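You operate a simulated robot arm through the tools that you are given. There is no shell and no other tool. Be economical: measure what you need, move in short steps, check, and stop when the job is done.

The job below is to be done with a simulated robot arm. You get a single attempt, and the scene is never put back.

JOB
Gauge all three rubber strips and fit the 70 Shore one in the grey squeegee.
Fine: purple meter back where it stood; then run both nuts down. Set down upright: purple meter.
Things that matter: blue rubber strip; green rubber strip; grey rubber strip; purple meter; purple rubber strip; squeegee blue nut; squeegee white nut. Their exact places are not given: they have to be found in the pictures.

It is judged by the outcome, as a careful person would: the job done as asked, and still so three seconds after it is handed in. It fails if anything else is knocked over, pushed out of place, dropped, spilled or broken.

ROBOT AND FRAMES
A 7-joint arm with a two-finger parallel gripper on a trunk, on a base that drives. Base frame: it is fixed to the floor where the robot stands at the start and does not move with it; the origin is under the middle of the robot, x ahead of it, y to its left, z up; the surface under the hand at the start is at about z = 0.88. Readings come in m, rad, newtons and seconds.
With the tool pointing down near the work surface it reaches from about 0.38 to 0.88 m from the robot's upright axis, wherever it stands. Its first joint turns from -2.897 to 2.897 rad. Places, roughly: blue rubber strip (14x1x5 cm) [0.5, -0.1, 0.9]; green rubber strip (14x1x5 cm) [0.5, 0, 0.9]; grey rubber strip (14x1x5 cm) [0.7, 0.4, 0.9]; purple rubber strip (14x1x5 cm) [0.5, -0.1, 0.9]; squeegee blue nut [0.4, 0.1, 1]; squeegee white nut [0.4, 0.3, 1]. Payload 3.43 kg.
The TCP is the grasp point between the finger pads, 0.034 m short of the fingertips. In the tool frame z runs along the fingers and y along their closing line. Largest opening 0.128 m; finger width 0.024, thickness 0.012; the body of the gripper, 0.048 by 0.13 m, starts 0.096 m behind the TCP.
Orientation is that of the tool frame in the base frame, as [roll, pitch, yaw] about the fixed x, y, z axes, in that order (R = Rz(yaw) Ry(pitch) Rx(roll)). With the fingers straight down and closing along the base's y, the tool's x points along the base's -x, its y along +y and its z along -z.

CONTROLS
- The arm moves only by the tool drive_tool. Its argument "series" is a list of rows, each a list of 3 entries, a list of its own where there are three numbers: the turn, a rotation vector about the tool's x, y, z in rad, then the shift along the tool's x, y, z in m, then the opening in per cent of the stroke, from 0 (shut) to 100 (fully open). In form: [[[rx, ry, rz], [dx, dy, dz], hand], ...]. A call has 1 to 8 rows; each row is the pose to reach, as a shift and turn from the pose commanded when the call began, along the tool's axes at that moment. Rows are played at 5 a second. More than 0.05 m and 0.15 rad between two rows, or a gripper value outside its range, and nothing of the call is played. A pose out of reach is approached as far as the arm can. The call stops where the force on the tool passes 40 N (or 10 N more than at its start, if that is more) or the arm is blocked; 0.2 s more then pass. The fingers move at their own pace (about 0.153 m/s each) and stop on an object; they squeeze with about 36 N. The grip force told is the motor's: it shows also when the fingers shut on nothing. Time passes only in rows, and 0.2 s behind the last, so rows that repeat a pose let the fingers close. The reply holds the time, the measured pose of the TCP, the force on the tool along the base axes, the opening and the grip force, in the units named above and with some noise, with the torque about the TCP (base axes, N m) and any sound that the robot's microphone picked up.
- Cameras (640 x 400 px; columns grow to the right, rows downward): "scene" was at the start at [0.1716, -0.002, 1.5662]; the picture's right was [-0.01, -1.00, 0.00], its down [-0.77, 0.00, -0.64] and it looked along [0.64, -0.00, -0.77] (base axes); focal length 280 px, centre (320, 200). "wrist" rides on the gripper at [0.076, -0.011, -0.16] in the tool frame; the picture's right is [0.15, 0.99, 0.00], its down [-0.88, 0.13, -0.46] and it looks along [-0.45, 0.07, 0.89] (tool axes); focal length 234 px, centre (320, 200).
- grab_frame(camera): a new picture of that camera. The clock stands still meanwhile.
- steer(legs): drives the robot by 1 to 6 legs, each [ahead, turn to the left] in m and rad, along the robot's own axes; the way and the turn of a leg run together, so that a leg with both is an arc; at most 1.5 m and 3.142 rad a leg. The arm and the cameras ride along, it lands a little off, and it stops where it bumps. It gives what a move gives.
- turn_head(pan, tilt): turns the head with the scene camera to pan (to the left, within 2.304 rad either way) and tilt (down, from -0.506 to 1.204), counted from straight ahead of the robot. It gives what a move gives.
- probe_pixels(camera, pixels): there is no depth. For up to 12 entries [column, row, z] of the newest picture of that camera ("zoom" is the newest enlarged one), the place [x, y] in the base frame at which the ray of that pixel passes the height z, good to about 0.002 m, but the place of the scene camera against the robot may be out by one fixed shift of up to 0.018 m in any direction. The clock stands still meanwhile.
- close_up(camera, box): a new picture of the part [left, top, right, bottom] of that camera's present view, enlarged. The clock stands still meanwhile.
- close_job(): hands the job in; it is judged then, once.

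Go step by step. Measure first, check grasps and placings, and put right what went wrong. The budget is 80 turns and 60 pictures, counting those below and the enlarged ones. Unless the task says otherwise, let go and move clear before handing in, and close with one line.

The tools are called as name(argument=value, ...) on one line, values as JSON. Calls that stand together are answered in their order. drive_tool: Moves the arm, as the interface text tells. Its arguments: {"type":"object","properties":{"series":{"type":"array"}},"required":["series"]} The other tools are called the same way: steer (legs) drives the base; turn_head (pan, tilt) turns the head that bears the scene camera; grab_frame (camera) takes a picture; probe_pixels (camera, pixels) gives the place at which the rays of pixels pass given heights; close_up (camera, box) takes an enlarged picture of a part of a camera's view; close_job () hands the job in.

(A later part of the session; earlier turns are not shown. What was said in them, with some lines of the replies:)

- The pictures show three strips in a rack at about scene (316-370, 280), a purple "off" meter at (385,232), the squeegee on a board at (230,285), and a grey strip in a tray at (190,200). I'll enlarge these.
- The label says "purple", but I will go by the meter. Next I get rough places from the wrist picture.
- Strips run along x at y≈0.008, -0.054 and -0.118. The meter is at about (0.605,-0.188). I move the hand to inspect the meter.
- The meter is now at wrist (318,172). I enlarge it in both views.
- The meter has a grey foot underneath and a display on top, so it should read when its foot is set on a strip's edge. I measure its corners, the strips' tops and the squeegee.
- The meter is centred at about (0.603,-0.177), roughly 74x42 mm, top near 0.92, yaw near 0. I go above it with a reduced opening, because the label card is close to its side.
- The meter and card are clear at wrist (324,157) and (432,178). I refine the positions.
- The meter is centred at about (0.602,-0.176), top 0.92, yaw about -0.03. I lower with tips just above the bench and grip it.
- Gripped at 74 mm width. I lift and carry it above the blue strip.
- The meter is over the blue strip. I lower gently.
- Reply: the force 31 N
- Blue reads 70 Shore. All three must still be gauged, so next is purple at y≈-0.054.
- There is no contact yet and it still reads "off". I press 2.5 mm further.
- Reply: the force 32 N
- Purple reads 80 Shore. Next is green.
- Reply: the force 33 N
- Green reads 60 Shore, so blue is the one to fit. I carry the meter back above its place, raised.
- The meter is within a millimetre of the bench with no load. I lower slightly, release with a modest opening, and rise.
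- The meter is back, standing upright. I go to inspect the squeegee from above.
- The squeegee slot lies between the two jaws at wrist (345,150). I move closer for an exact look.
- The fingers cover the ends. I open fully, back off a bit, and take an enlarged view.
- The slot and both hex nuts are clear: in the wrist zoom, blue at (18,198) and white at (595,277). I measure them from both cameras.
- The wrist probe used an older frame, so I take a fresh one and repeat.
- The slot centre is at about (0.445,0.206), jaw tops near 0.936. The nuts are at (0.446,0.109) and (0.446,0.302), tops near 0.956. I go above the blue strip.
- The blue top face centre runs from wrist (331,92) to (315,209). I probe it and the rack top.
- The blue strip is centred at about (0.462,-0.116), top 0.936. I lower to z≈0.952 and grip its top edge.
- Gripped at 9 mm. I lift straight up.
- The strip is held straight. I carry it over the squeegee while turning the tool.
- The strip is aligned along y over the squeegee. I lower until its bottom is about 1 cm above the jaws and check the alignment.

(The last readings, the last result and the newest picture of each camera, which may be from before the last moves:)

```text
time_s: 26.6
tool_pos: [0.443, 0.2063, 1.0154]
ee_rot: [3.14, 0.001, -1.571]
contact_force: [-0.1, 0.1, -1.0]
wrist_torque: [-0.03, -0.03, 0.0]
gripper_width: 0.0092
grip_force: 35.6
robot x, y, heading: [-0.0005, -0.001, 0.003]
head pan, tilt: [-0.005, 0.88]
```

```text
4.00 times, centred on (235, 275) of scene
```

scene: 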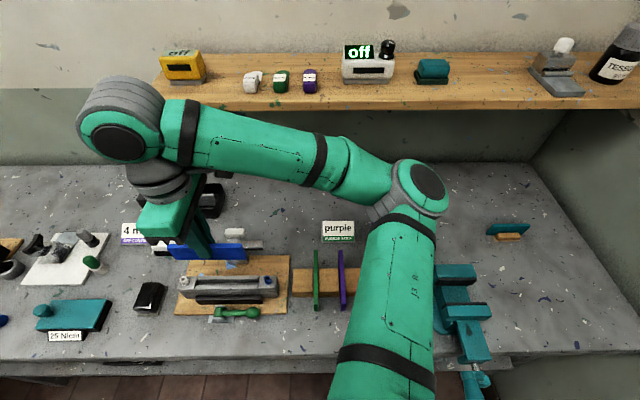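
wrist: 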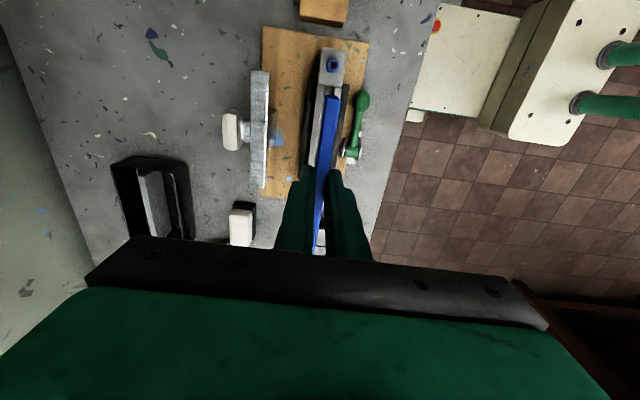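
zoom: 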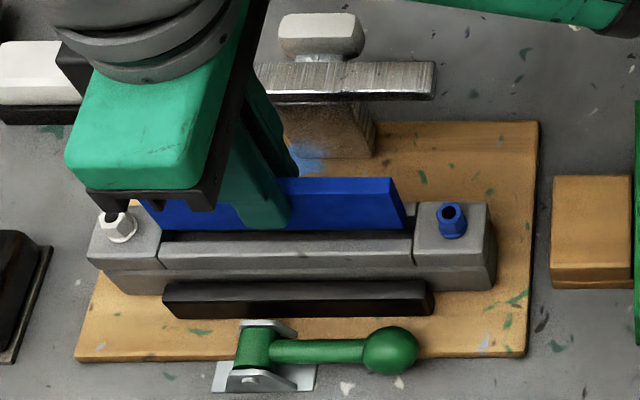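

The strip sits just above the slot. I measure the end clearance and sideways alignment precisely before going in.

grab_frame(camera="wrist")

close_up(camera="wrist", box=[310, 70, 370, 120])

```text
20 pictures are left
```

wrist: 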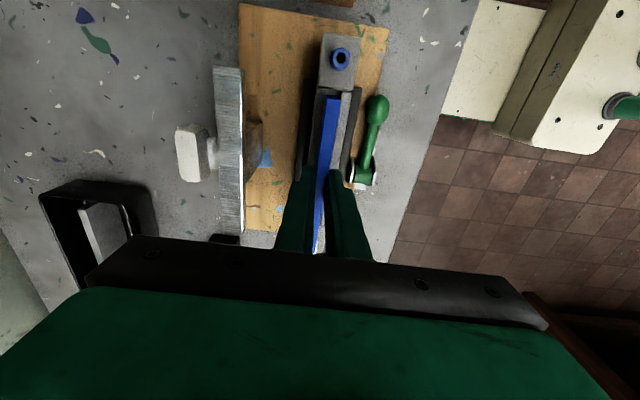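

```text
8.00 times, centred on (340, 95) of wrist
```

zoom: 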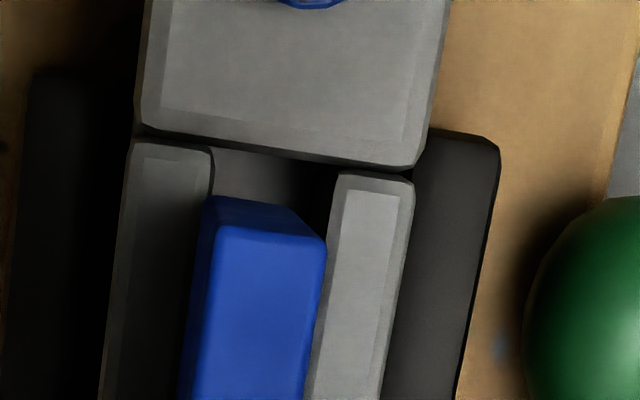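

The end zoom shows slot edges at (213,180) and (330,185), the block edge at (270,155), and the strip's lower end edge (207,197)-(290,208). I probe them.

probe_pixels(camera="zoom", pixels=[[213, 180, 0.936], [330, 185, 0.936], [270, 155, 0.936], [207, 197, 0.949], [290, 208, 0.949], [215, 232, 0.999], [325, 242, 0.999], [315, 370, 0.936], [310, 370, 0.999], [190, 350, 0.999], [311, 350, 0.999], [317, 350, 0.936]])

```text
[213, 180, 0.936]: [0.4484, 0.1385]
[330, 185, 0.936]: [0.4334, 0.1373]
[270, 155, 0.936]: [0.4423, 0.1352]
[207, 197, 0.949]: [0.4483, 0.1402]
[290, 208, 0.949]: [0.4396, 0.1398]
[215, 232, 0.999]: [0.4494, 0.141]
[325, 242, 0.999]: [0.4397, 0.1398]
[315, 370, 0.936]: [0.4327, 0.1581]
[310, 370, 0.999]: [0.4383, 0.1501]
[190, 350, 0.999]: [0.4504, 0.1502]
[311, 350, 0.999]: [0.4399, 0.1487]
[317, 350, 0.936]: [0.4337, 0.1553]
```

The slot spans x 0.4334–0.4484 and the strip sits at 0.4396–0.4488. I shift it 3 mm toward -x and 2 mm toward -y, then enter slowly.

drive_tool(series=[[[0, 0, 0], [0.002, 0.003, 0], 0], [[0, 0, 0], [0.002, 0.003, 0.01], 0], [[0, 0, 0], [0.002, 0.003, 0.017], 0], [[0, 0, 0], [0.002, 0.003, 0.023], 0], [[0, 0, 0], [0.002, 0.003, 0.028], 0]])

close_up(camera="scene", box=[165, 225, 305, 325])

```text
time_s: 27.8
tool_pos: [0.4417, 0.2036, 0.9914]
ee_rot: [-3.136, 0.005, -1.571]
contact_force: [-6.0, -1.5, 15.7]
wrist_torque: [-0.26, 0.34, -0.03]
gripper_width: 0.009
grip_force: 36.3
robot x, y, heading: [-0.004, -0.0018, 0.003]
head pan, tilt: [-0.005, 0.88]
stopped in row 5: the force on the tool passed its limit at 53 N (the readings are from after the stop); the commanded pose is now the measured one
```

```text
4.00 times, centred on (235, 275) of scene
```

zoom: 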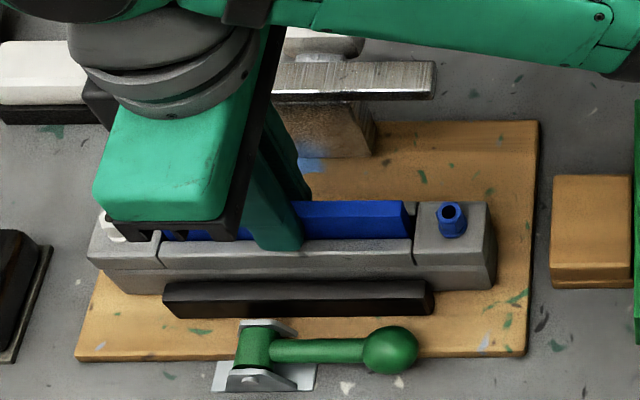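

Force stopped it at TCP z 0.991, with the strip bottom about 1 cm below the jaw tops. I check whether it is in the slot or sitting on an edge.

close_up(camera="wrist", box=[290, 50, 390, 250])

close_up(camera="scene", box=[200, 255, 290, 310])

```text
2.00 times, centred on (340, 150) of wrist
```

zoom: 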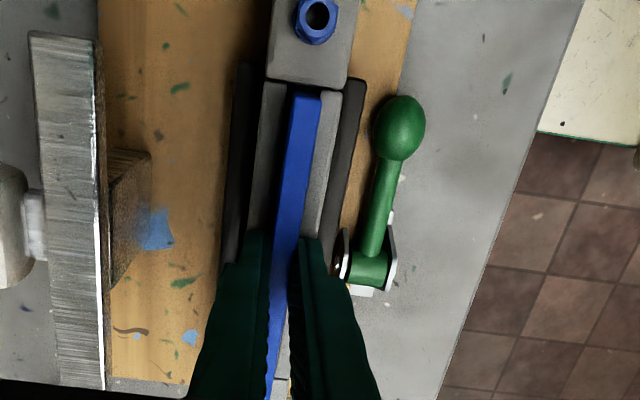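

```text
7.11 times, centred on (245, 282) of scene
```

zoom: 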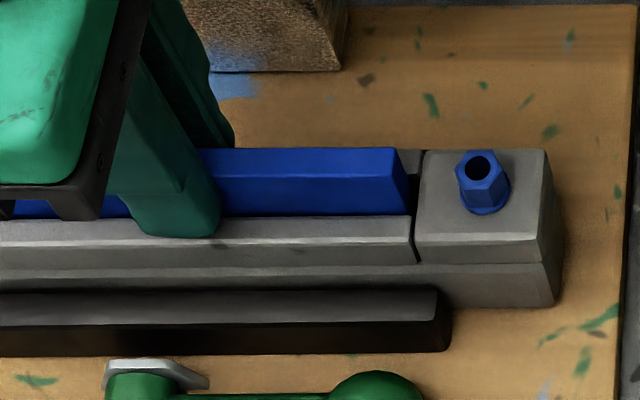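

It appears inside the slot, but I want to be sure it is on the floor rather than a jaw edge. I zoom on its end.

grab_frame(camera="wrist")

close_up(camera="wrist", box=[315, 75, 363, 115])

probe_pixels(camera="zoom", pixels=[[213, 180, 0.936]])

```text
15 pictures are left
```

wrist: 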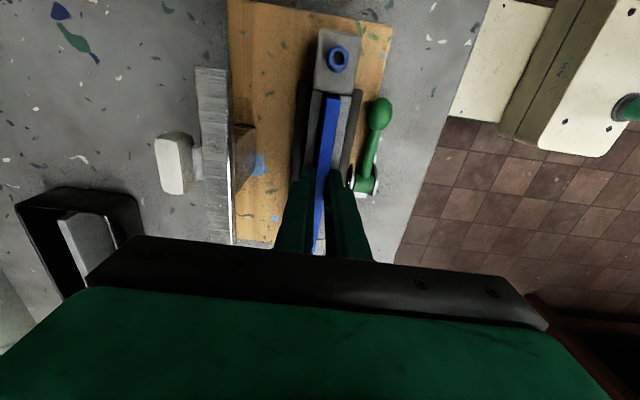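

```text
10.00 times, centred on (339, 95) of wrist
```

zoom: 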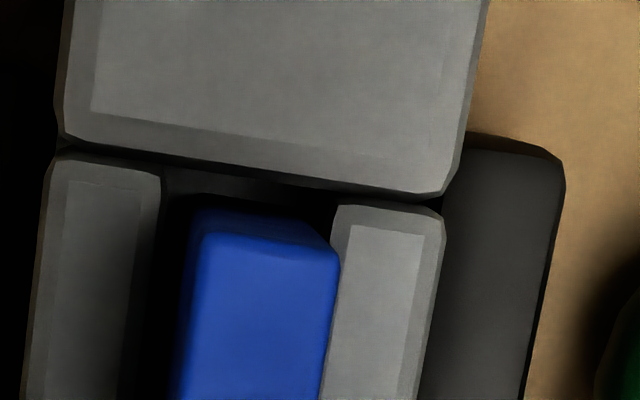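

```text
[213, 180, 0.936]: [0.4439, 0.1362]
```

The zoom shows dark gaps at both sides of the strip between the jaws, so it is inside the slot on its floor. I press lightly to confirm, then open and rise a little.

drive_tool(series=[[[0, 0, 0], [0, 0, 0.001], 0], [[0, 0, 0], [0, 0, 0.002], 0]])

```text
time_s: 28.2
tool_pos: [0.4409, 0.2049, 0.9911]
ee_rot: [-3.136, 0.006, -1.57]
contact_force: [-4.7, -1.6, 13.7]
wrist_torque: [-0.27, 0.32, -0.06]
gripper_width: 0.009
grip_force: 35.8
robot x, y, heading: [-0.002, -0.0024, -0.005]
head pan, tilt: [-0.005, 0.88]
stopped in row 2: the force on the tool passed its limit at 43 N (the readings are from after the stop); the commanded pose is now the measured one
```

The contact is firm. I relieve the load, open, and rise straight up.

drive_tool(series=[[[0, 0, 0], [0, 0, -0.0005], 0], [[0, 0, 0], [0, 0, -0.0005], 15], [[0, 0, 0], [0, 0, -0.0005], 30], [[0, 0, 0], [0, 0, -0.0005], 35], [[0, 0, 0], [0, 0, -0.03], 35], [[0, 0, 0], [0, 0, -0.07], 35]])

grab_frame(camera="wrist")

close_up(camera="scene", box=[165, 235, 305, 325])

```text
time_s: 29.6
tool_pos: [0.4409, 0.2045, 1.0616]
ee_rot: [-3.136, 0.005, -1.571]
contact_force: [0.3, -0.9, 1.4]
wrist_torque: [-0.02, 0.01, 0.02]
gripper_width: 0.0446
grip_force: 0.1
robot x, y, heading: [0.002, 0.0012, 0.0]
head pan, tilt: [-0.005, 0.88]
```

```text
13 pictures are left
```

wrist: 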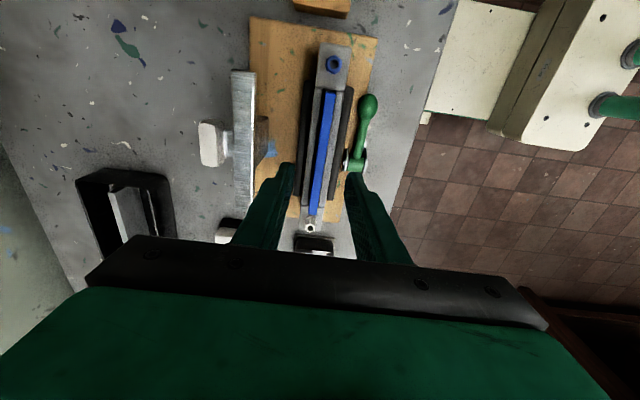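

```text
4.44 times, centred on (235, 280) of scene
```

zoom: 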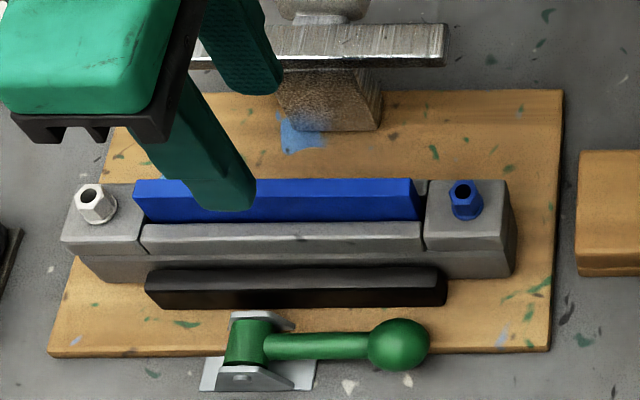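

The strip stands upright in the slot. I probe the strip's ends and both nuts from this fresh wrist frame.

probe_pixels(camera="wrist", pixels=[[330, 91, 0.975], [312, 217, 0.975], [330, 91, 0.965], [312, 217, 0.965], [333.5, 65, 0.956], [310, 228, 0.956], [333.5, 65, 0.95], [310, 228, 0.95], [321, 160, 0.975]])

close_up(camera="wrist", box=[280, 40, 380, 240])

```text
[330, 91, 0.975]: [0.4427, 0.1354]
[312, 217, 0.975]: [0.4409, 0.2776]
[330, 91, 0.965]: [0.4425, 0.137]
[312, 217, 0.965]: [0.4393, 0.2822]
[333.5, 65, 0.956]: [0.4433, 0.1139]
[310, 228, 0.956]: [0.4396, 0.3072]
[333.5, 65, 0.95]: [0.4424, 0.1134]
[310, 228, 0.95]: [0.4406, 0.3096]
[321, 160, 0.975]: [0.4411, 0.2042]
```

```text
2.00 times, centred on (330, 140) of wrist
```

zoom: 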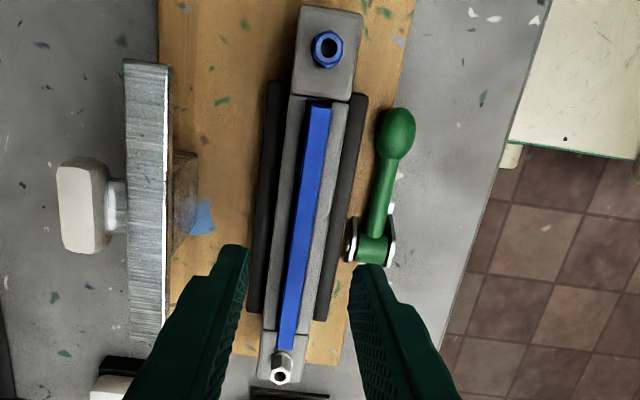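

The strip is seated: centre (0.442,0.206), length 0.141, between the end blocks. Now I move above the blue nut to align.

drive_tool(series=[[[0, 0, 0], [0.046, -0.001, 0], 35], [[0, 0, 0], [0.0925, -0.002, 0.0], 30], [[0, 0, 0], [0.0925, -0.002, 0.035], 25], [[0, 0, 0], [0.0925, -0.002, 0.035], 25]])

grab_frame(camera="wrist")

close_up(camera="wrist", box=[280, 130, 360, 250])

```text
time_s: 30.6
tool_pos: [0.4434, 0.1101, 1.0237]
ee_rot: [-3.137, 0.006, -1.569]
contact_force: [0.3, -0.9, 0.3]
wrist_torque: [-0.02, 0.01, 0.0]
gripper_width: 0.0319
grip_force: 0.0
robot x, y, heading: [0.0017, -0.0007, 0.001]
head pan, tilt: [-0.005, 0.88]
```

```text
10 pictures are left
```

wrist: 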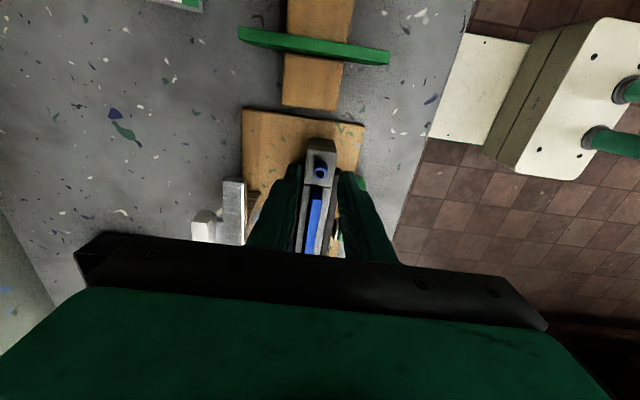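

```text
3.33 times, centred on (320, 190) of wrist
```

zoom: 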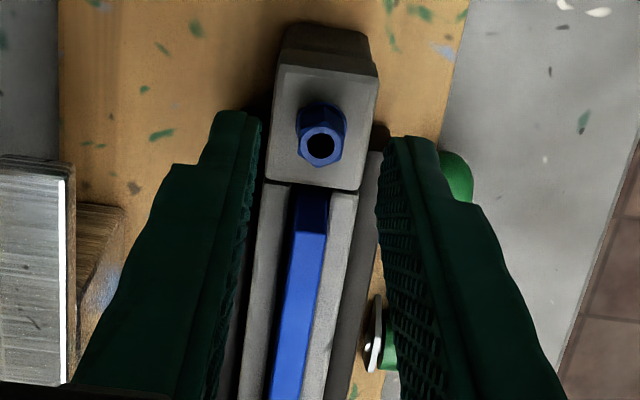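

The blue nut's top is at zoom (321,143). I probe its place.

probe_pixels(camera="zoom", pixels=[[321, 144, 0.956], [321, 144, 0.95], [321, 144, 0.962], [300, 145, 0.956], [343, 145, 0.956], [319, 184, 0.936]])

```text
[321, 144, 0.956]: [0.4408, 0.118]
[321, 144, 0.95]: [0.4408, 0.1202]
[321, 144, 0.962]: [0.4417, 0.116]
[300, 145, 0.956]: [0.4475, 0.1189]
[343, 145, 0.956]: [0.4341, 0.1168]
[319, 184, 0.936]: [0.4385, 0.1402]
```

Combining the views, the blue nut is at about (0.442,0.1125). I lower the fingers around it, grip, and check the side forces.

drive_tool(series=[[[0, 0, 0], [-0.002, 0.0015, 0.02], 25], [[0, 0, 0], [-0.002, 0.0015, 0.035], 25], [[0, 0, 0], [-0.002, 0.0015, 0.045], 25], [[0, 0, 0], [-0.002, 0.0015, 0.045], 25]])

close_up(camera="wrist", box=[280, 130, 360, 230])

```text
time_s: 31.4
tool_pos: [0.4426, 0.1139, 0.9862]
ee_rot: [-3.125, 0.01, -1.57]
contact_force: [-0.7, 1.0, 12.5]
wrist_torque: [-0.09, -0.16, 0.08]
gripper_width: 0.0315
grip_force: 0.1
robot x, y, heading: [0.0009, 0.0027, 0.004]
head pan, tilt: [-0.005, 0.88]
stopped in row 3: the force on the tool passed its limit at 64 N (the readings are from after the stop); the commanded pose is now the measured one
```

```text
4.00 times, centred on (320, 180) of wrist
```

zoom: 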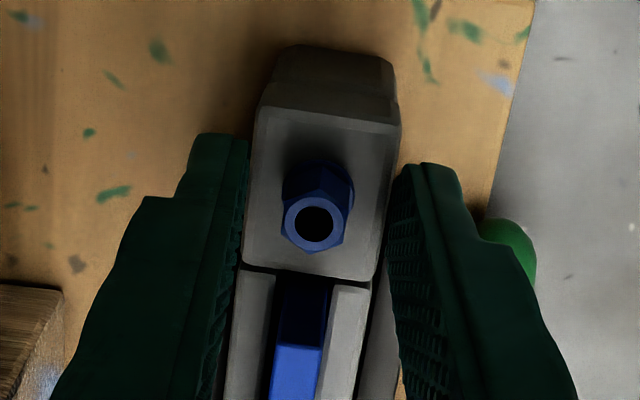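

The fingertips touched the end block, so its top is at about 0.951 and the nut is at about (0.442,0.113). I raise 3 mm, level the tool, and grip.

drive_tool(series=[[[-0.016, 0.01, 0], [0.0005, 0, -0.004], 25], [[-0.016, 0.01, 0], [0.0005, 0, -0.003], 25], [[-0.016, 0.01, 0], [0.0005, 0, -0.003], 0], [[-0.016, 0.01, 0], [0.0005, 0, -0.003], 0], [[-0.016, 0.01, 0], [0.0005, 0, -0.003], 0]])

```text
time_s: 32.6
tool_pos: [0.4425, 0.1133, 0.9871]
ee_rot: [3.14, -0.004, -1.569]
contact_force: [-0.9, 0.8, 0.5]
wrist_torque: [0.07, -0.02, 0.01]
gripper_width: 0.0125
grip_force: 36.0
robot x, y, heading: [0.0004, 0.0005, 0.004]
head pan, tilt: [-0.005, 0.88]
```

The nut is gripped at 12.5 mm with little side load. I turn it clockwise (positive about tool z).

drive_tool(series=[[[0, 0, 0.13], [0, 0, 0], 0], [[0, 0, 0.26], [0, 0, 0], 0], [[0, 0, 0.39], [0, 0, 0], 0], [[0, 0, 0.52], [0, 0, 0], 0]])

```text
time_s: 33.6
tool_pos: [0.4425, 0.1139, 0.9873]
ee_rot: [3.14, 0.0, -2.093]
contact_force: [-2.4, 0.8, 1.8]
wrist_torque: [-0.09, 0.1, 0.05]
gripper_width: 0.0122
grip_force: 36.4
robot x, y, heading: [-0.0026, 0.0024, 0.001]
head pan, tilt: [-0.005, 0.88]
```

It turns freely. I continue the stroke.

drive_tool(series=[[[0, 0, 0.14], [0, 0, 0], 0], [[0, 0, 0.28], [0, 0, 0], 0], [[0, 0, 0.42], [0, 0, 0], 0], [[0, 0, 0.56], [0, 0, 0], 0], [[0, 0, 0.7], [0, 0, 0], 0], [[0, 0, 0.84], [0, 0, 0], 0], [[0, 0, 0.98], [0, 0, 0], 0], [[0, 0, 1.12], [0, 0, 0], 0]])

drive_tool(series=[[[0, 0, 0.14], [0, 0, 0], 0], [[0, 0, 0.28], [0, 0, 0], 0], [[0, 0, 0.42], [0, 0, 0], 0], [[0, 0, 0.56], [0, 0, 0], 0], [[0, 0, 0.7], [0, 0, 0], 0], [[0, 0, 0.84], [0, 0, 0], 0], [[0, 0, 0.98], [0, 0, 0], 0], [[0, 0, 1.12], [0, 0, 0], 0]])

```text
time_s: 35.4
tool_pos: [0.4417, 0.1135, 0.9881]
ee_rot: [-3.14, -0.003, 3.071]
contact_force: [0.1, 0.6, -0.4]
wrist_torque: [0.06, -0.03, 0.03]
gripper_width: 0.0121
grip_force: 35.4
robot x, y, heading: [0.003, -0.0004, -0.0]
head pan, tilt: [-0.005, 0.88]
```

```text
time_s: 37.2
tool_pos: [0.4417, 0.1142, 0.988]
ee_rot: [-3.14, -0.001, 1.951]
contact_force: [0.9, -1.6, 10.5]
wrist_torque: [0.52, 0.14, -0.01]
gripper_width: 0.0124
grip_force: 35.5
robot x, y, heading: [-0.0002, -0.0015, 0.001]
head pan, tilt: [-0.005, 0.88]
```

Total so far is 2.76 rad. I go on to yaw 1.57 and look at the loads.

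drive_tool(series=[[[0, 0, 0.13], [0, 0, -0.0005], 0], [[0, 0, 0.26], [0, 0, -0.001], 0], [[0, 0, 0.38], [0, 0, -0.001], 0]])

grab_frame(camera="wrist")

```text
time_s: 38.0
tool_pos: [0.4434, 0.1101, 0.986]
ee_rot: [-3.129, -0.009, 1.651]
contact_force: [-15.2, 2.7, 19.9]
wrist_torque: [-0.65, 0.71, 0.07]
gripper_width: 0.0122
grip_force: 36.1
out of reach, approached as far as the arm can: row 3
robot x, y, heading: [0.0006, 0.0021, 0.003]
head pan, tilt: [-0.005, 0.88]
stopped in row 3: the force on the tool passed its limit at 84 N (the readings are from after the stop); the commanded pose is now the measured one
```

```text
7 pictures are left
```

wrist: 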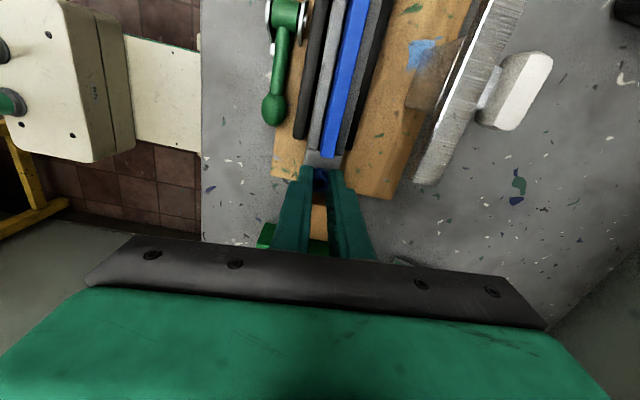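

The wrist limit was reached after about 3 rad of nut turn. I release, rise, level the tool, rewind and regrip.

drive_tool(series=[[[0, 0, 0], [0, 0, -0.002], 22], [[0, 0, 0], [0, 0, -0.002], 22], [[-0.0126, -0.009, 0], [0.0033, -0.0007, -0.02], 22], [[-0.0126, -0.009, 0], [0.0033, -0.0007, -0.045], 22]])

drive_tool(series=[[[0, 0, -0.145], [0, 0, 0], 22], [[0, 0, -0.29], [0, 0, 0], 22], [[0, 0, -0.435], [0, 0, 0], 22], [[0, 0, -0.58], [0, 0, 0], 22], [[0, 0, -0.725], [0, 0, 0], 22], [[0, 0, -0.87], [0, 0, 0], 22], [[0, 0, -1.015], [0, 0, 0], 22], [[0, 0, -1.16], [0, 0, 0], 22]])

drive_tool(series=[[[0, 0, -0.145], [0, 0, 0], 22], [[0, 0, -0.29], [0, 0, 0], 22], [[0, 0, -0.435], [0, 0, 0], 22], [[0, 0, -0.58], [0, 0, 0], 22], [[0, 0, -0.725], [0, 0, 0], 22], [[0, 0, -0.87], [0, 0, 0], 22], [[0, 0, -1.015], [0, 0, 0], 22], [[0, 0, -1.16], [0, 0, 0], 22]])

drive_tool(series=[[[0, 0, -0.145], [0, 0, 0], 22], [[0, 0, -0.29], [0, 0, 0], 22], [[0, 0, -0.435], [0, 0, 0], 22], [[0, 0, -0.58], [0, 0, 0], 22], [[0, 0, -0.725], [0, 0, 0], 22], [[0, 0, -0.87], [0, 0, 0], 22], [[0, 0, -0.9], [0, 0, 0], 22]])

close_up(camera="wrist", box=[280, 130, 360, 250])

```text
time_s: 39.0
tool_pos: [0.4583, 0.1041, 1.0262]
ee_rot: [-3.141, 0.0, 1.652]
contact_force: [0.3, 0.3, 0.2]
wrist_torque: [0.0, -0.02, -0.01]
gripper_width: 0.0283
grip_force: 0.1
out of reach, approached as far as the arm can: row 3, 4
robot x, y, heading: [0.002, -0.0009, 0.0]
head pan, tilt: [-0.005, 0.88]
```

```text
time_s: 40.8
tool_pos: [0.4575, 0.1043, 1.026]
ee_rot: [-3.141, 0.005, 2.809]
contact_force: [0.1, 0.8, 0.0]
wrist_torque: [0.02, -0.02, 0.03]
gripper_width: 0.0279
grip_force: 0.0
robot x, y, heading: [-0.0016, -0.0003, 0.001]
head pan, tilt: [-0.005, 0.88]
```

```text
time_s: 42.6
tool_pos: [0.4571, 0.1041, 1.0268]
ee_rot: [-3.137, 0.003, -2.315]
contact_force: [-0.5, 0.1, 0.2]
wrist_torque: [0.01, -0.01, 0.02]
gripper_width: 0.0282
grip_force: 0.1
robot x, y, heading: [0.0027, 0.0014, -0.002]
head pan, tilt: [-0.005, 0.88]
```

```text
time_s: 44.2
tool_pos: [0.457, 0.1025, 1.0268]
ee_rot: [-3.138, -0.002, -1.413]
contact_force: [-0.1, 0.3, 0.9]
wrist_torque: [-0.01, -0.01, -0.01]
gripper_width: 0.0283
grip_force: 0.1
robot x, y, heading: [-0.0007, -0.0015, -0.0]
head pan, tilt: [-0.005, 0.88]
```

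```text
3.33 times, centred on (320, 190) of wrist
```

zoom: 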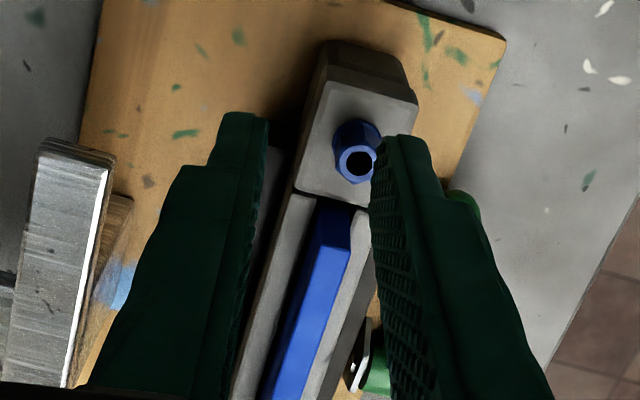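

The arm drifted sideways at the limit. I recentre at (0.442,0.1132), yaw -1.57, then descend and grip.

drive_tool(series=[[[0, 0, 0.08], [-0.0117, 0.0135, 0], 22], [[0, 0, 0.157], [-0.0117, 0.0135, 0], 22], [[0, 0, 0.157], [-0.0117, 0.0135, 0.02], 22], [[0, 0, 0.157], [-0.0117, 0.0135, 0.034], 22], [[0, 0, 0.157], [-0.0117, 0.0135, 0.0385], 22], [[0, 0, 0.157], [-0.0117, 0.0135, 0.0385], 0], [[0, 0, 0.157], [-0.0117, 0.0135, 0.0385], 0], [[0, 0, 0.157], [-0.0117, 0.0135, 0.0385], 0]])

```text
time_s: 46.0
tool_pos: [0.4423, 0.1146, 0.9866]
ee_rot: [-3.138, -0.002, -1.572]
contact_force: [-0.5, -0.6, 0.5]
wrist_torque: [0.06, 0.08, 0.05]
gripper_width: 0.0122
grip_force: 35.9
robot x, y, heading: [-0.0011, -0.0029, 0.001]
head pan, tilt: [-0.005, 0.88]
```

Regripped. I turn a second stroke of about 2.6 rad, watching the torque.

drive_tool(series=[[[0, 0, 0.14], [0, 0, 0], 0], [[0, 0, 0.28], [0, 0, 0], 0], [[0, 0, 0.42], [0, 0, 0], 0], [[0, 0, 0.56], [0, 0, 0], 0], [[0, 0, 0.7], [0, 0, 0], 0], [[0, 0, 0.84], [0, 0, 0], 0], [[0, 0, 0.98], [0, 0, 0], 0], [[0, 0, 1.12], [0, 0, 0], 0]])

drive_tool(series=[[[0, 0, 0.14], [0, 0, 0], 0], [[0, 0, 0.28], [0, 0, 0], 0], [[0, 0, 0.42], [0, 0, 0], 0], [[0, 0, 0.56], [0, 0, 0], 0], [[0, 0, 0.7], [0, 0, 0], 0], [[0, 0, 0.84], [0, 0, 0], 0], [[0, 0, 0.98], [0, 0, 0], 0], [[0, 0, 1.12], [0, 0, 0], 0]])

drive_tool(series=[[[0, 0, 0.14], [0, 0, 0], 0], [[0, 0, 0.28], [0, 0, 0], 0], [[0, 0, 0.38], [0, 0, 0], 0]])

```text
time_s: 47.8
tool_pos: [0.4433, 0.1143, 0.9868]
ee_rot: [-3.138, 0.002, -2.693]
contact_force: [-2.5, -0.6, -1.4]
wrist_torque: [-0.15, 0.32, 0.39]
gripper_width: 0.0122
grip_force: 35.8
robot x, y, heading: [0.0008, -0.0007, -0.0]
head pan, tilt: [-0.005, 0.88]
```

```text
time_s: 49.6
tool_pos: [0.4429, 0.1133, 0.9875]
ee_rot: [-3.141, 0.003, 2.468]
contact_force: [-2.0, -2.0, -0.2]
wrist_torque: [-0.27, 0.24, 0.33]
gripper_width: 0.0126
grip_force: 36.0
robot x, y, heading: [-0.0001, 0.0003, 0.002]
head pan, tilt: [-0.005, 0.88]
```

```text
time_s: 50.4
tool_pos: [0.4425, 0.1126, 0.9875]
ee_rot: [3.141, 0.004, 2.089]
contact_force: [-0.9, -0.2, -1.5]
wrist_torque: [-0.51, 0.1, 0.16]
gripper_width: 0.0141
grip_force: 36.3
robot x, y, heading: [0.0008, 0.0027, -0.003]
head pan, tilt: [-0.005, 0.88]
```

The yaw torque rose from 0.05 to about 0.39 N·m, and at the end the fingers began slipping over the nut's corners (14 mm width), so blue is down tight. I release, rise, rewind and go to the white nut.

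drive_tool(series=[[[0, 0, -0.03], [0, 0, 0], 22], [[0, 0, -0.03], [0, 0, 0], 22], [[0, 0, -0.03], [0, 0, -0.02], 22], [[0, 0, -0.06], [0, 0, -0.05], 22]])

drive_tool(series=[[[0, 0, -0.145], [0, 0, 0], 22], [[0, 0, -0.29], [0, 0, 0], 22], [[0, 0, -0.435], [0, 0, 0], 22], [[0, 0, -0.58], [0, 0, 0], 22], [[0, 0, -0.725], [0, 0, 0], 22], [[0, 0, -0.87], [0, 0, 0], 22], [[0, 0, -1.015], [0, 0, 0], 22], [[0, 0, -1.16], [0, 0, 0], 22]])

drive_tool(series=[[[0, 0, -0.145], [0, 0, 0], 22], [[0, 0, -0.29], [0, 0, 0], 22], [[0, 0, -0.435], [0, 0, 0], 22], [[0, 0, -0.58], [0, 0, 0], 22], [[0, 0, -0.725], [0, 0, 0], 22], [[0, 0, -0.87], [0, 0, 0], 22], [[0, 0, -1.015], [0, 0, 0], 22], [[0, 0, -1.16], [0, 0, 0], 22]])

drive_tool(series=[[[0, 0, -0.14], [0, 0, 0], 22], [[0, 0, -0.28], [0, 0, 0], 22], [[0, 0, -0.28], [0, 0, 0], 22]])

```text
time_s: 51.4
tool_pos: [0.444, 0.1137, 1.0377]
ee_rot: [3.14, 0.005, 2.15]
contact_force: [0.0, -0.6, -0.5]
wrist_torque: [-0.02, -0.01, -0.01]
gripper_width: 0.0281
grip_force: 0.1
robot x, y, heading: [-0.0011, -0.0023, -0.002]
head pan, tilt: [-0.005, 0.88]
```

```text
time_s: 53.2
tool_pos: [0.4433, 0.114, 1.0383]
ee_rot: [-3.14, 0.001, -2.972]
contact_force: [0.6, -0.5, 0.4]
wrist_torque: [-0.02, -0.03, -0.02]
gripper_width: 0.0281
grip_force: 0.1
robot x, y, heading: [0.0018, -0.0036, 0.004]
head pan, tilt: [-0.005, 0.88]
```

```text
time_s: 55.0
tool_pos: [0.4435, 0.1138, 1.0375]
ee_rot: [-3.139, 0.0, -1.81]
contact_force: [0.0, 0.1, -0.3]
wrist_torque: [0.0, 0.01, 0.01]
gripper_width: 0.0281
grip_force: 0.0
robot x, y, heading: [0.0007, -0.0005, 0.003]
head pan, tilt: [-0.005, 0.88]
```

```text
time_s: 55.8
tool_pos: [0.4426, 0.1149, 1.0375]
ee_rot: [-3.138, -0.002, -1.531]
contact_force: [-0.4, 0.4, -0.5]
wrist_torque: [0.0, -0.02, -0.03]
gripper_width: 0.0286
grip_force: 0.1
robot x, y, heading: [0.0035, 0.0046, -0.003]
head pan, tilt: [-0.005, 0.88]
```

I move above the white nut and look once to centre.

drive_tool(series=[[[0, 0, 0.04], [-0.046, -0.0016, 0], 22], [[0, 0, 0.04], [-0.092, -0.0032, 0], 22], [[0, 0, 0.04], [-0.138, -0.0047, 0], 22], [[0, 0, 0.04], [-0.184, -0.0063, 0], 22], [[0, 0, 0.04], [-0.184, -0.0063, 0], 22]])

close_up(camera="wrist", box=[280, 130, 360, 250])

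probe_pixels(camera="zoom", pixels=[[320, 142, 0.972], [320, 160, 0.972], [300, 142, 0.972], [340, 142, 0.972]])

```text
time_s: 57.0
tool_pos: [0.443, 0.2971, 1.0367]
ee_rot: [-3.138, -0.002, -1.572]
contact_force: [0.1, -0.3, -1.0]
wrist_torque: [0.02, 0.0, -0.02]
gripper_width: 0.0282
grip_force: 0.2
robot x, y, heading: [-0.0016, 0.0023, 0.006]
head pan, tilt: [-0.005, 0.88]
```

```text
3.33 times, centred on (320, 190) of wrist
```

zoom: 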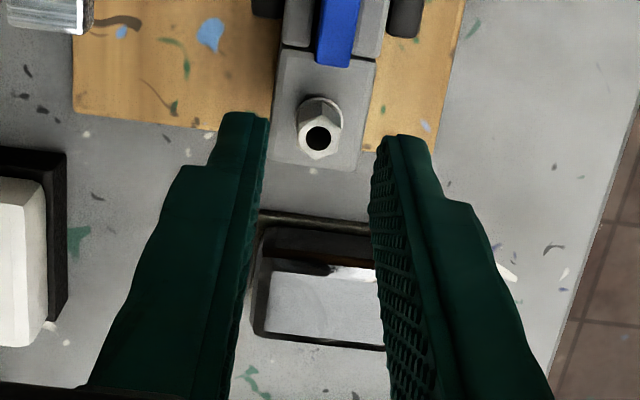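

```text
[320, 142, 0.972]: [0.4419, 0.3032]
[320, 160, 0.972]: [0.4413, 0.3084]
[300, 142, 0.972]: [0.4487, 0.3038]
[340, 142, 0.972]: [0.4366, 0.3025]
```

The white nut is at about (0.4425,0.3005). I descend and grip it.

drive_tool(series=[[[0, 0, 0], [-0.0035, 0.0005, 0.02], 22], [[0, 0, 0], [-0.0035, 0.0005, 0.038], 22], [[0, 0, 0], [-0.0035, 0.0005, 0.045], 22], [[0, 0, 0], [-0.0035, 0.0005, 0.0485], 22], [[0, 0, 0], [-0.0035, 0.0005, 0.0485], 0], [[0, 0, 0], [-0.0035, 0.0005, 0.0485], 0], [[0, 0, 0], [-0.0035, 0.0005, 0.0485], 0]])

close_up(camera="wrist", box=[290, 140, 350, 230])

```text
time_s: 58.6
tool_pos: [0.4412, 0.3005, 0.9887]
ee_rot: [-3.137, 0.0, -1.571]
contact_force: [0.1, 0.6, 0.3]
wrist_torque: [0.25, -0.03, -0.04]
gripper_width: 0.0124
grip_force: 35.9
robot x, y, heading: [0.0004, 0.0016, 0.001]
head pan, tilt: [-0.005, 0.88]
```

```text
4.44 times, centred on (320, 185) of wrist
```

zoom: 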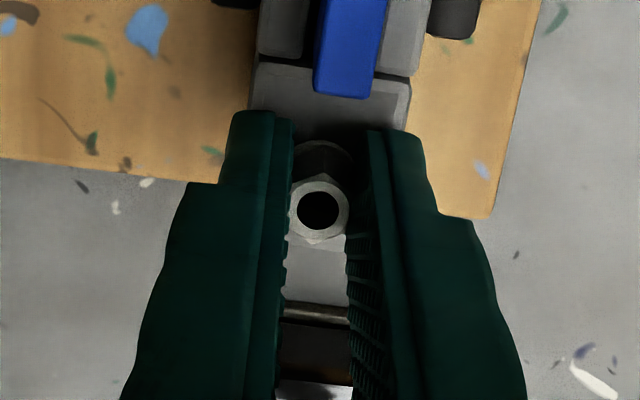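

Gripped at 12.4 mm and centred in the fingers. I turn the first stroke clockwise.

drive_tool(series=[[[0, 0, 0.14], [0, 0, 0], 0], [[0, 0, 0.28], [0, 0, 0], 0], [[0, 0, 0.42], [0, 0, 0], 0], [[0, 0, 0.56], [0, 0, 0], 0], [[0, 0, 0.7], [0, 0, 0], 0], [[0, 0, 0.84], [0, 0, 0], 0], [[0, 0, 0.98], [0, 0, 0], 0], [[0, 0, 1.12], [0, 0, 0], 0]])

drive_tool(series=[[[0, 0, 0.14], [0, 0, 0], 0], [[0, 0, 0.28], [0, 0, 0], 0], [[0, 0, 0.42], [0, 0, 0], 0], [[0, 0, 0.56], [0, 0, 0], 0], [[0, 0, 0.7], [0, 0, 0], 0], [[0, 0, 0.84], [0, 0, 0], 0], [[0, 0, 0.98], [0, 0, 0], 0], [[0, 0, 1.12], [0, 0, 0], 0]])

drive_tool(series=[[[0, 0, 0.14], [0, 0, 0], 0], [[0, 0, 0.28], [0, 0, 0], 0], [[0, 0, 0.38], [0, 0, 0], 0]])

```text
time_s: 60.4
tool_pos: [0.4412, 0.3021, 0.9889]
ee_rot: [-3.141, 0.001, -2.694]
contact_force: [-22.2, 11.9, 2.5]
wrist_torque: [0.02, 1.49, 0.12]
gripper_width: 0.0125
grip_force: 35.4
robot x, y, heading: [-0.0006, 0.0002, 0.0]
head pan, tilt: [-0.005, 0.88]
```

```text
time_s: 62.2
tool_pos: [0.4416, 0.3004, 0.9885]
ee_rot: [3.139, 0.005, 2.468]
contact_force: [-9.8, 6.8, 2.8]
wrist_torque: [-0.06, 0.56, 0.05]
gripper_width: 0.0123
grip_force: 36.2
robot x, y, heading: [-0.0008, 0.0041, 0.003]
head pan, tilt: [-0.005, 0.88]
```

```text
time_s: 63.0
tool_pos: [0.4418, 0.3017, 0.9895]
ee_rot: [3.14, 0.005, 2.089]
contact_force: [1.6, 1.3, 5.5]
wrist_torque: [-1.05, -0.19, 0.09]
gripper_width: 0.0124
grip_force: 36.2
robot x, y, heading: [-0.0017, -0.001, -0.001]
head pan, tilt: [-0.005, 0.88]
```

White turned 2.6 rad freely (yaw torque below 0.12). Side force suggests its axis is about 1.5 mm further toward +y. I rewind and regrip.

drive_tool(series=[[[0, 0, -0.03], [0, 0, 0], 22], [[0, 0, -0.03], [0, 0, 0], 22], [[0, 0, -0.03], [0, 0, -0.02], 22], [[0, 0, -0.06], [0, 0, -0.05], 22]])

drive_tool(series=[[[0, 0, -0.145], [0, 0, 0], 22], [[0, 0, -0.29], [0, 0, 0], 22], [[0, 0, -0.435], [0, 0, 0], 22], [[0, 0, -0.58], [0, 0, 0], 22], [[0, 0, -0.725], [0, 0, 0], 22], [[0, 0, -0.87], [0, 0, 0], 22], [[0, 0, -1.015], [0, 0, 0], 22], [[0, 0, -1.16], [0, 0, 0], 22]])

drive_tool(series=[[[0, 0, -0.145], [0, 0, 0], 22], [[0, 0, -0.29], [0, 0, 0], 22], [[0, 0, -0.435], [0, 0, 0], 22], [[0, 0, -0.58], [0, 0, 0], 22], [[0, 0, -0.725], [0, 0, 0], 22], [[0, 0, -0.87], [0, 0, 0], 22], [[0, 0, -1.015], [0, 0, 0], 22], [[0, 0, -1.16], [0, 0, 0], 22]])

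drive_tool(series=[[[0, 0, -0.12], [0, 0, 0], 22], [[0, 0, -0.24], [0, 0, 0], 22], [[0, 0, -0.24], [0, 0, 0], 22]])

```text
time_s: 64.0
tool_pos: [0.4425, 0.302, 1.0394]
ee_rot: [3.138, 0.003, 2.154]
contact_force: [0.6, 0.0, -0.5]
wrist_torque: [-0.01, -0.01, 0.0]
gripper_width: 0.0281
grip_force: 0.1
robot x, y, heading: [0.0011, -0.0018, 0.003]
head pan, tilt: [-0.005, 0.88]
```

```text
time_s: 65.8
tool_pos: [0.442, 0.3007, 1.039]
ee_rot: [-3.14, 0.003, -2.97]
contact_force: [0.0, -0.6, 0.6]
wrist_torque: [0.02, -0.03, 0.01]
gripper_width: 0.0283
grip_force: 0.0
robot x, y, heading: [0.0014, -0.0014, -0.001]
head pan, tilt: [-0.005, 0.88]
```

```text
time_s: 67.6
tool_pos: [0.4413, 0.3014, 1.0395]
ee_rot: [-3.139, 0.0, -1.81]
contact_force: [-0.9, -0.5, -0.3]
wrist_torque: [0.01, 0.0, -0.01]
gripper_width: 0.0284
grip_force: 0.0
robot x, y, heading: [-0.0022, 0.0031, 0.001]
head pan, tilt: [-0.005, 0.88]
```

```text
time_s: 68.4
tool_pos: [0.4411, 0.3013, 1.0383]
ee_rot: [-3.138, -0.002, -1.571]
contact_force: [0.0, -0.3, 0.0]
wrist_torque: [-0.01, 0.02, -0.03]
gripper_width: 0.0281
grip_force: 0.1
robot x, y, heading: [-0.0024, -0.0007, -0.002]
head pan, tilt: [-0.005, 0.88]
```

Aligned at yaw -1.571. I descend, grip and turn the second stroke.

drive_tool(series=[[[0, 0, 0], [-0.001, 0, 0.02], 22], [[0, 0, 0], [-0.001, 0, 0.04], 22], [[0, 0, 0], [-0.001, 0, 0.047], 22], [[0, 0, 0], [-0.001, 0, 0.0505], 22], [[0, 0, 0], [-0.001, 0, 0.0505], 0], [[0, 0, 0], [-0.001, 0, 0.0505], 0], [[0, 0, 0], [-0.001, 0, 0.0505], 0]])

drive_tool(series=[[[0, 0, 0.14], [0, 0, 0], 0], [[0, 0, 0.28], [0, 0, 0], 0], [[0, 0, 0.42], [0, 0, 0], 0], [[0, 0, 0.56], [0, 0, 0], 0], [[0, 0, 0.7], [0, 0, 0], 0], [[0, 0, 0.84], [0, 0, 0], 0], [[0, 0, 0.98], [0, 0, 0], 0], [[0, 0, 1.12], [0, 0, 0], 0]])

drive_tool(series=[[[0, 0, 0.14], [0, 0, 0], 0], [[0, 0, 0.28], [0, 0, 0], 0], [[0, 0, 0.42], [0, 0, 0], 0], [[0, 0, 0.56], [0, 0, 0], 0], [[0, 0, 0.7], [0, 0, 0], 0], [[0, 0, 0.84], [0, 0, 0], 0], [[0, 0, 0.98], [0, 0, 0], 0], [[0, 0, 1.12], [0, 0, 0], 0]])

drive_tool(series=[[[0, 0, 0.14], [0, 0, 0], 0], [[0, 0, 0.28], [0, 0, 0], 0], [[0, 0, 0.38], [0, 0, 0], 0]])

```text
time_s: 70.0
tool_pos: [0.4416, 0.3011, 0.9878]
ee_rot: [-3.139, -0.003, -1.572]
contact_force: [-4.1, -1.1, -0.8]
wrist_torque: [0.16, 0.37, 0.01]
gripper_width: 0.0136
grip_force: 36.0
robot x, y, heading: [0.0026, 0.0008, -0.001]
head pan, tilt: [-0.005, 0.88]
```

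```text
time_s: 71.8
tool_pos: [0.4421, 0.3024, 0.9877]
ee_rot: [-3.139, 0.001, -2.696]
contact_force: [2.8, -1.8, -0.1]
wrist_torque: [-0.01, -0.16, 0.42]
gripper_width: 0.0123
grip_force: 35.7
robot x, y, heading: [-0.0011, 0.0025, -0.001]
head pan, tilt: [-0.005, 0.88]
```

```text
time_s: 73.6
tool_pos: [0.4406, 0.3013, 0.9886]
ee_rot: [3.139, 0.003, 2.468]
contact_force: [2.0, -0.5, 0.1]
wrist_torque: [0.34, -0.03, 0.37]
gripper_width: 0.0127
grip_force: 35.1
robot x, y, heading: [0.0008, -0.0005, 0.002]
head pan, tilt: [-0.005, 0.88]
```

```text
time_s: 74.4
tool_pos: [0.4437, 0.302, 0.9893]
ee_rot: [3.139, 0.001, 2.086]
contact_force: [1.7, 3.2, 6.9]
wrist_torque: [-0.17, 0.1, 0.19]
gripper_width: 0.0135
grip_force: 36.0
robot x, y, heading: [-0.0015, -0.0029, -0.002]
head pan, tilt: [-0.005, 0.88]
```

White shows the same tight signature (0.42 N·m, then slipping). I release, rewind, and return to blue for a short re-check now that both are clamped.

drive_tool(series=[[[0, 0, -0.03], [0, 0, 0], 22], [[0, 0, -0.03], [0, 0, 0], 22], [[0, 0, -0.03], [0, 0, -0.02], 22], [[0, 0, -0.06], [0, 0, -0.05], 22]])

drive_tool(series=[[[0, 0, -0.145], [0, 0, 0], 22], [[0, 0, -0.29], [0, 0, 0], 22], [[0, 0, -0.435], [0, 0, 0], 22], [[0, 0, -0.58], [0, 0, 0], 22], [[0, 0, -0.725], [0, 0, 0], 22], [[0, 0, -0.87], [0, 0, 0], 22], [[0, 0, -1.015], [0, 0, 0], 22], [[0, 0, -1.16], [0, 0, 0], 22]])

drive_tool(series=[[[0, 0, -0.145], [0, 0, 0], 22], [[0, 0, -0.29], [0, 0, 0], 22], [[0, 0, -0.435], [0, 0, 0], 22], [[0, 0, -0.58], [0, 0, 0], 22], [[0, 0, -0.725], [0, 0, 0], 22], [[0, 0, -0.87], [0, 0, 0], 22], [[0, 0, -1.015], [0, 0, 0], 22], [[0, 0, -1.16], [0, 0, 0], 22]])

drive_tool(series=[[[0, 0, -0.12], [0, 0, 0], 22], [[0, 0, -0.24], [0, 0, 0], 22], [[0, 0, -0.24], [0, 0, 0], 22]])

close_up(camera="scene", box=[165, 225, 305, 325])

```text
time_s: 75.4
tool_pos: [0.4411, 0.3013, 1.0393]
ee_rot: [3.14, 0.003, 2.152]
contact_force: [-0.6, -0.5, 0.2]
wrist_torque: [0.01, 0.02, -0.03]
gripper_width: 0.0285
grip_force: 0.2
robot x, y, heading: [-0.0028, -0.0038, 0.001]
head pan, tilt: [-0.005, 0.88]
```

```text
time_s: 77.2
tool_pos: [0.4414, 0.3022, 1.0381]
ee_rot: [-3.139, 0.004, -2.972]
contact_force: [0.1, 0.0, -0.7]
wrist_torque: [0.01, 0.01, 0.0]
gripper_width: 0.0283
grip_force: 0.0
robot x, y, heading: [-0.001, -0.0018, -0.002]
head pan, tilt: [-0.005, 0.88]
```

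```text
time_s: 79.0
tool_pos: [0.4398, 0.3029, 1.0393]
ee_rot: [-3.137, 0.0, -1.809]
contact_force: [0.0, -0.3, 0.3]
wrist_torque: [-0.05, 0.0, 0.0]
gripper_width: 0.0285
grip_force: 0.0
robot x, y, heading: [-0.0048, -0.0044, -0.003]
head pan, tilt: [-0.005, 0.88]
```

```text
time_s: 79.8
tool_pos: [0.4407, 0.302, 1.0386]
ee_rot: [-3.137, -0.003, -1.571]
contact_force: [-0.6, 0.6, -0.2]
wrist_torque: [-0.01, 0.03, -0.02]
gripper_width: 0.0283
grip_force: 0.0
robot x, y, heading: [-0.0013, 0.0024, 0.001]
head pan, tilt: [-0.005, 0.88]
```

```text
4.00 times, centred on (235, 275) of scene
```

zoom: 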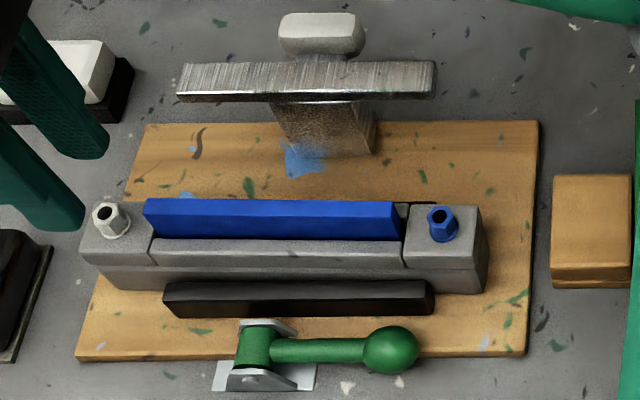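

Width against angle in the second strokes matches nuts that no longer turn: 12.2 mm on flats and 14.1 mm exactly on corners. Each stopped after about π of turn, so both are fully down. The strip is clamped in the squeegee. I raise the arm clear and make a final check.

drive_tool(series=[[[0, 0, 0], [0, 0, -0.04], 22], [[0, 0, 0], [0, 0, -0.08], 22], [[0, 0, 0], [0, 0, -0.12], 22], [[0, 0, 0], [0, 0, -0.16], 22], [[0, 0, 0], [0, 0, -0.2], 22], [[0, 0, 0], [0, 0, -0.2], 22]])

grab_frame(camera="scene")

close_up(camera="wrist", box=[240, 20, 440, 220])

```text
time_s: 81.2
tool_pos: [0.4408, 0.3035, 1.2403]
ee_rot: [-3.139, -0.003, -1.572]
contact_force: [0.4, -1.4, 0.0]
wrist_torque: [0.0, -0.02, -0.02]
gripper_width: 0.0283
grip_force: 0.1
robot x, y, heading: [0.0006, -0.0023, 0.002]
head pan, tilt: [-0.005, 0.88]
```

```text
2 pictures are left
```

scene: 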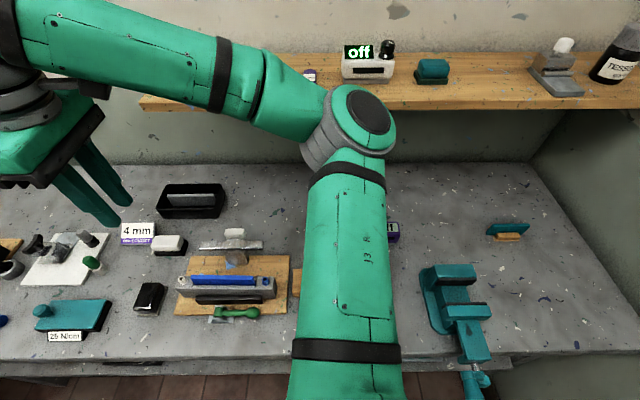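

```text
2.00 times, centred on (340, 120) of wrist
```

zoom: 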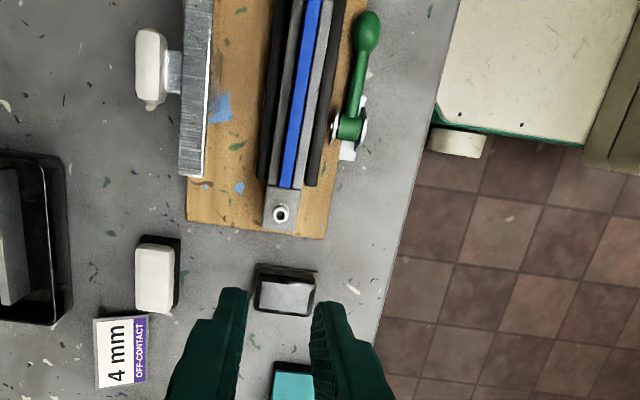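

The blue strip is clamped between the closed jaws, the surrounding objects are undisturbed, and the arm is clear. I hand the job in.

close_job()

```text
The job is handed in.
```

I gauged all three strips (blue 70, purple 80, green 60 Shore), fitted the blue one in the grey squeegee, put the purple meter back upright where it stood, and ran both nuts down tight; the squeegee shifted about 5 mm in its fixture as the nuts were tightened, and I left it there.
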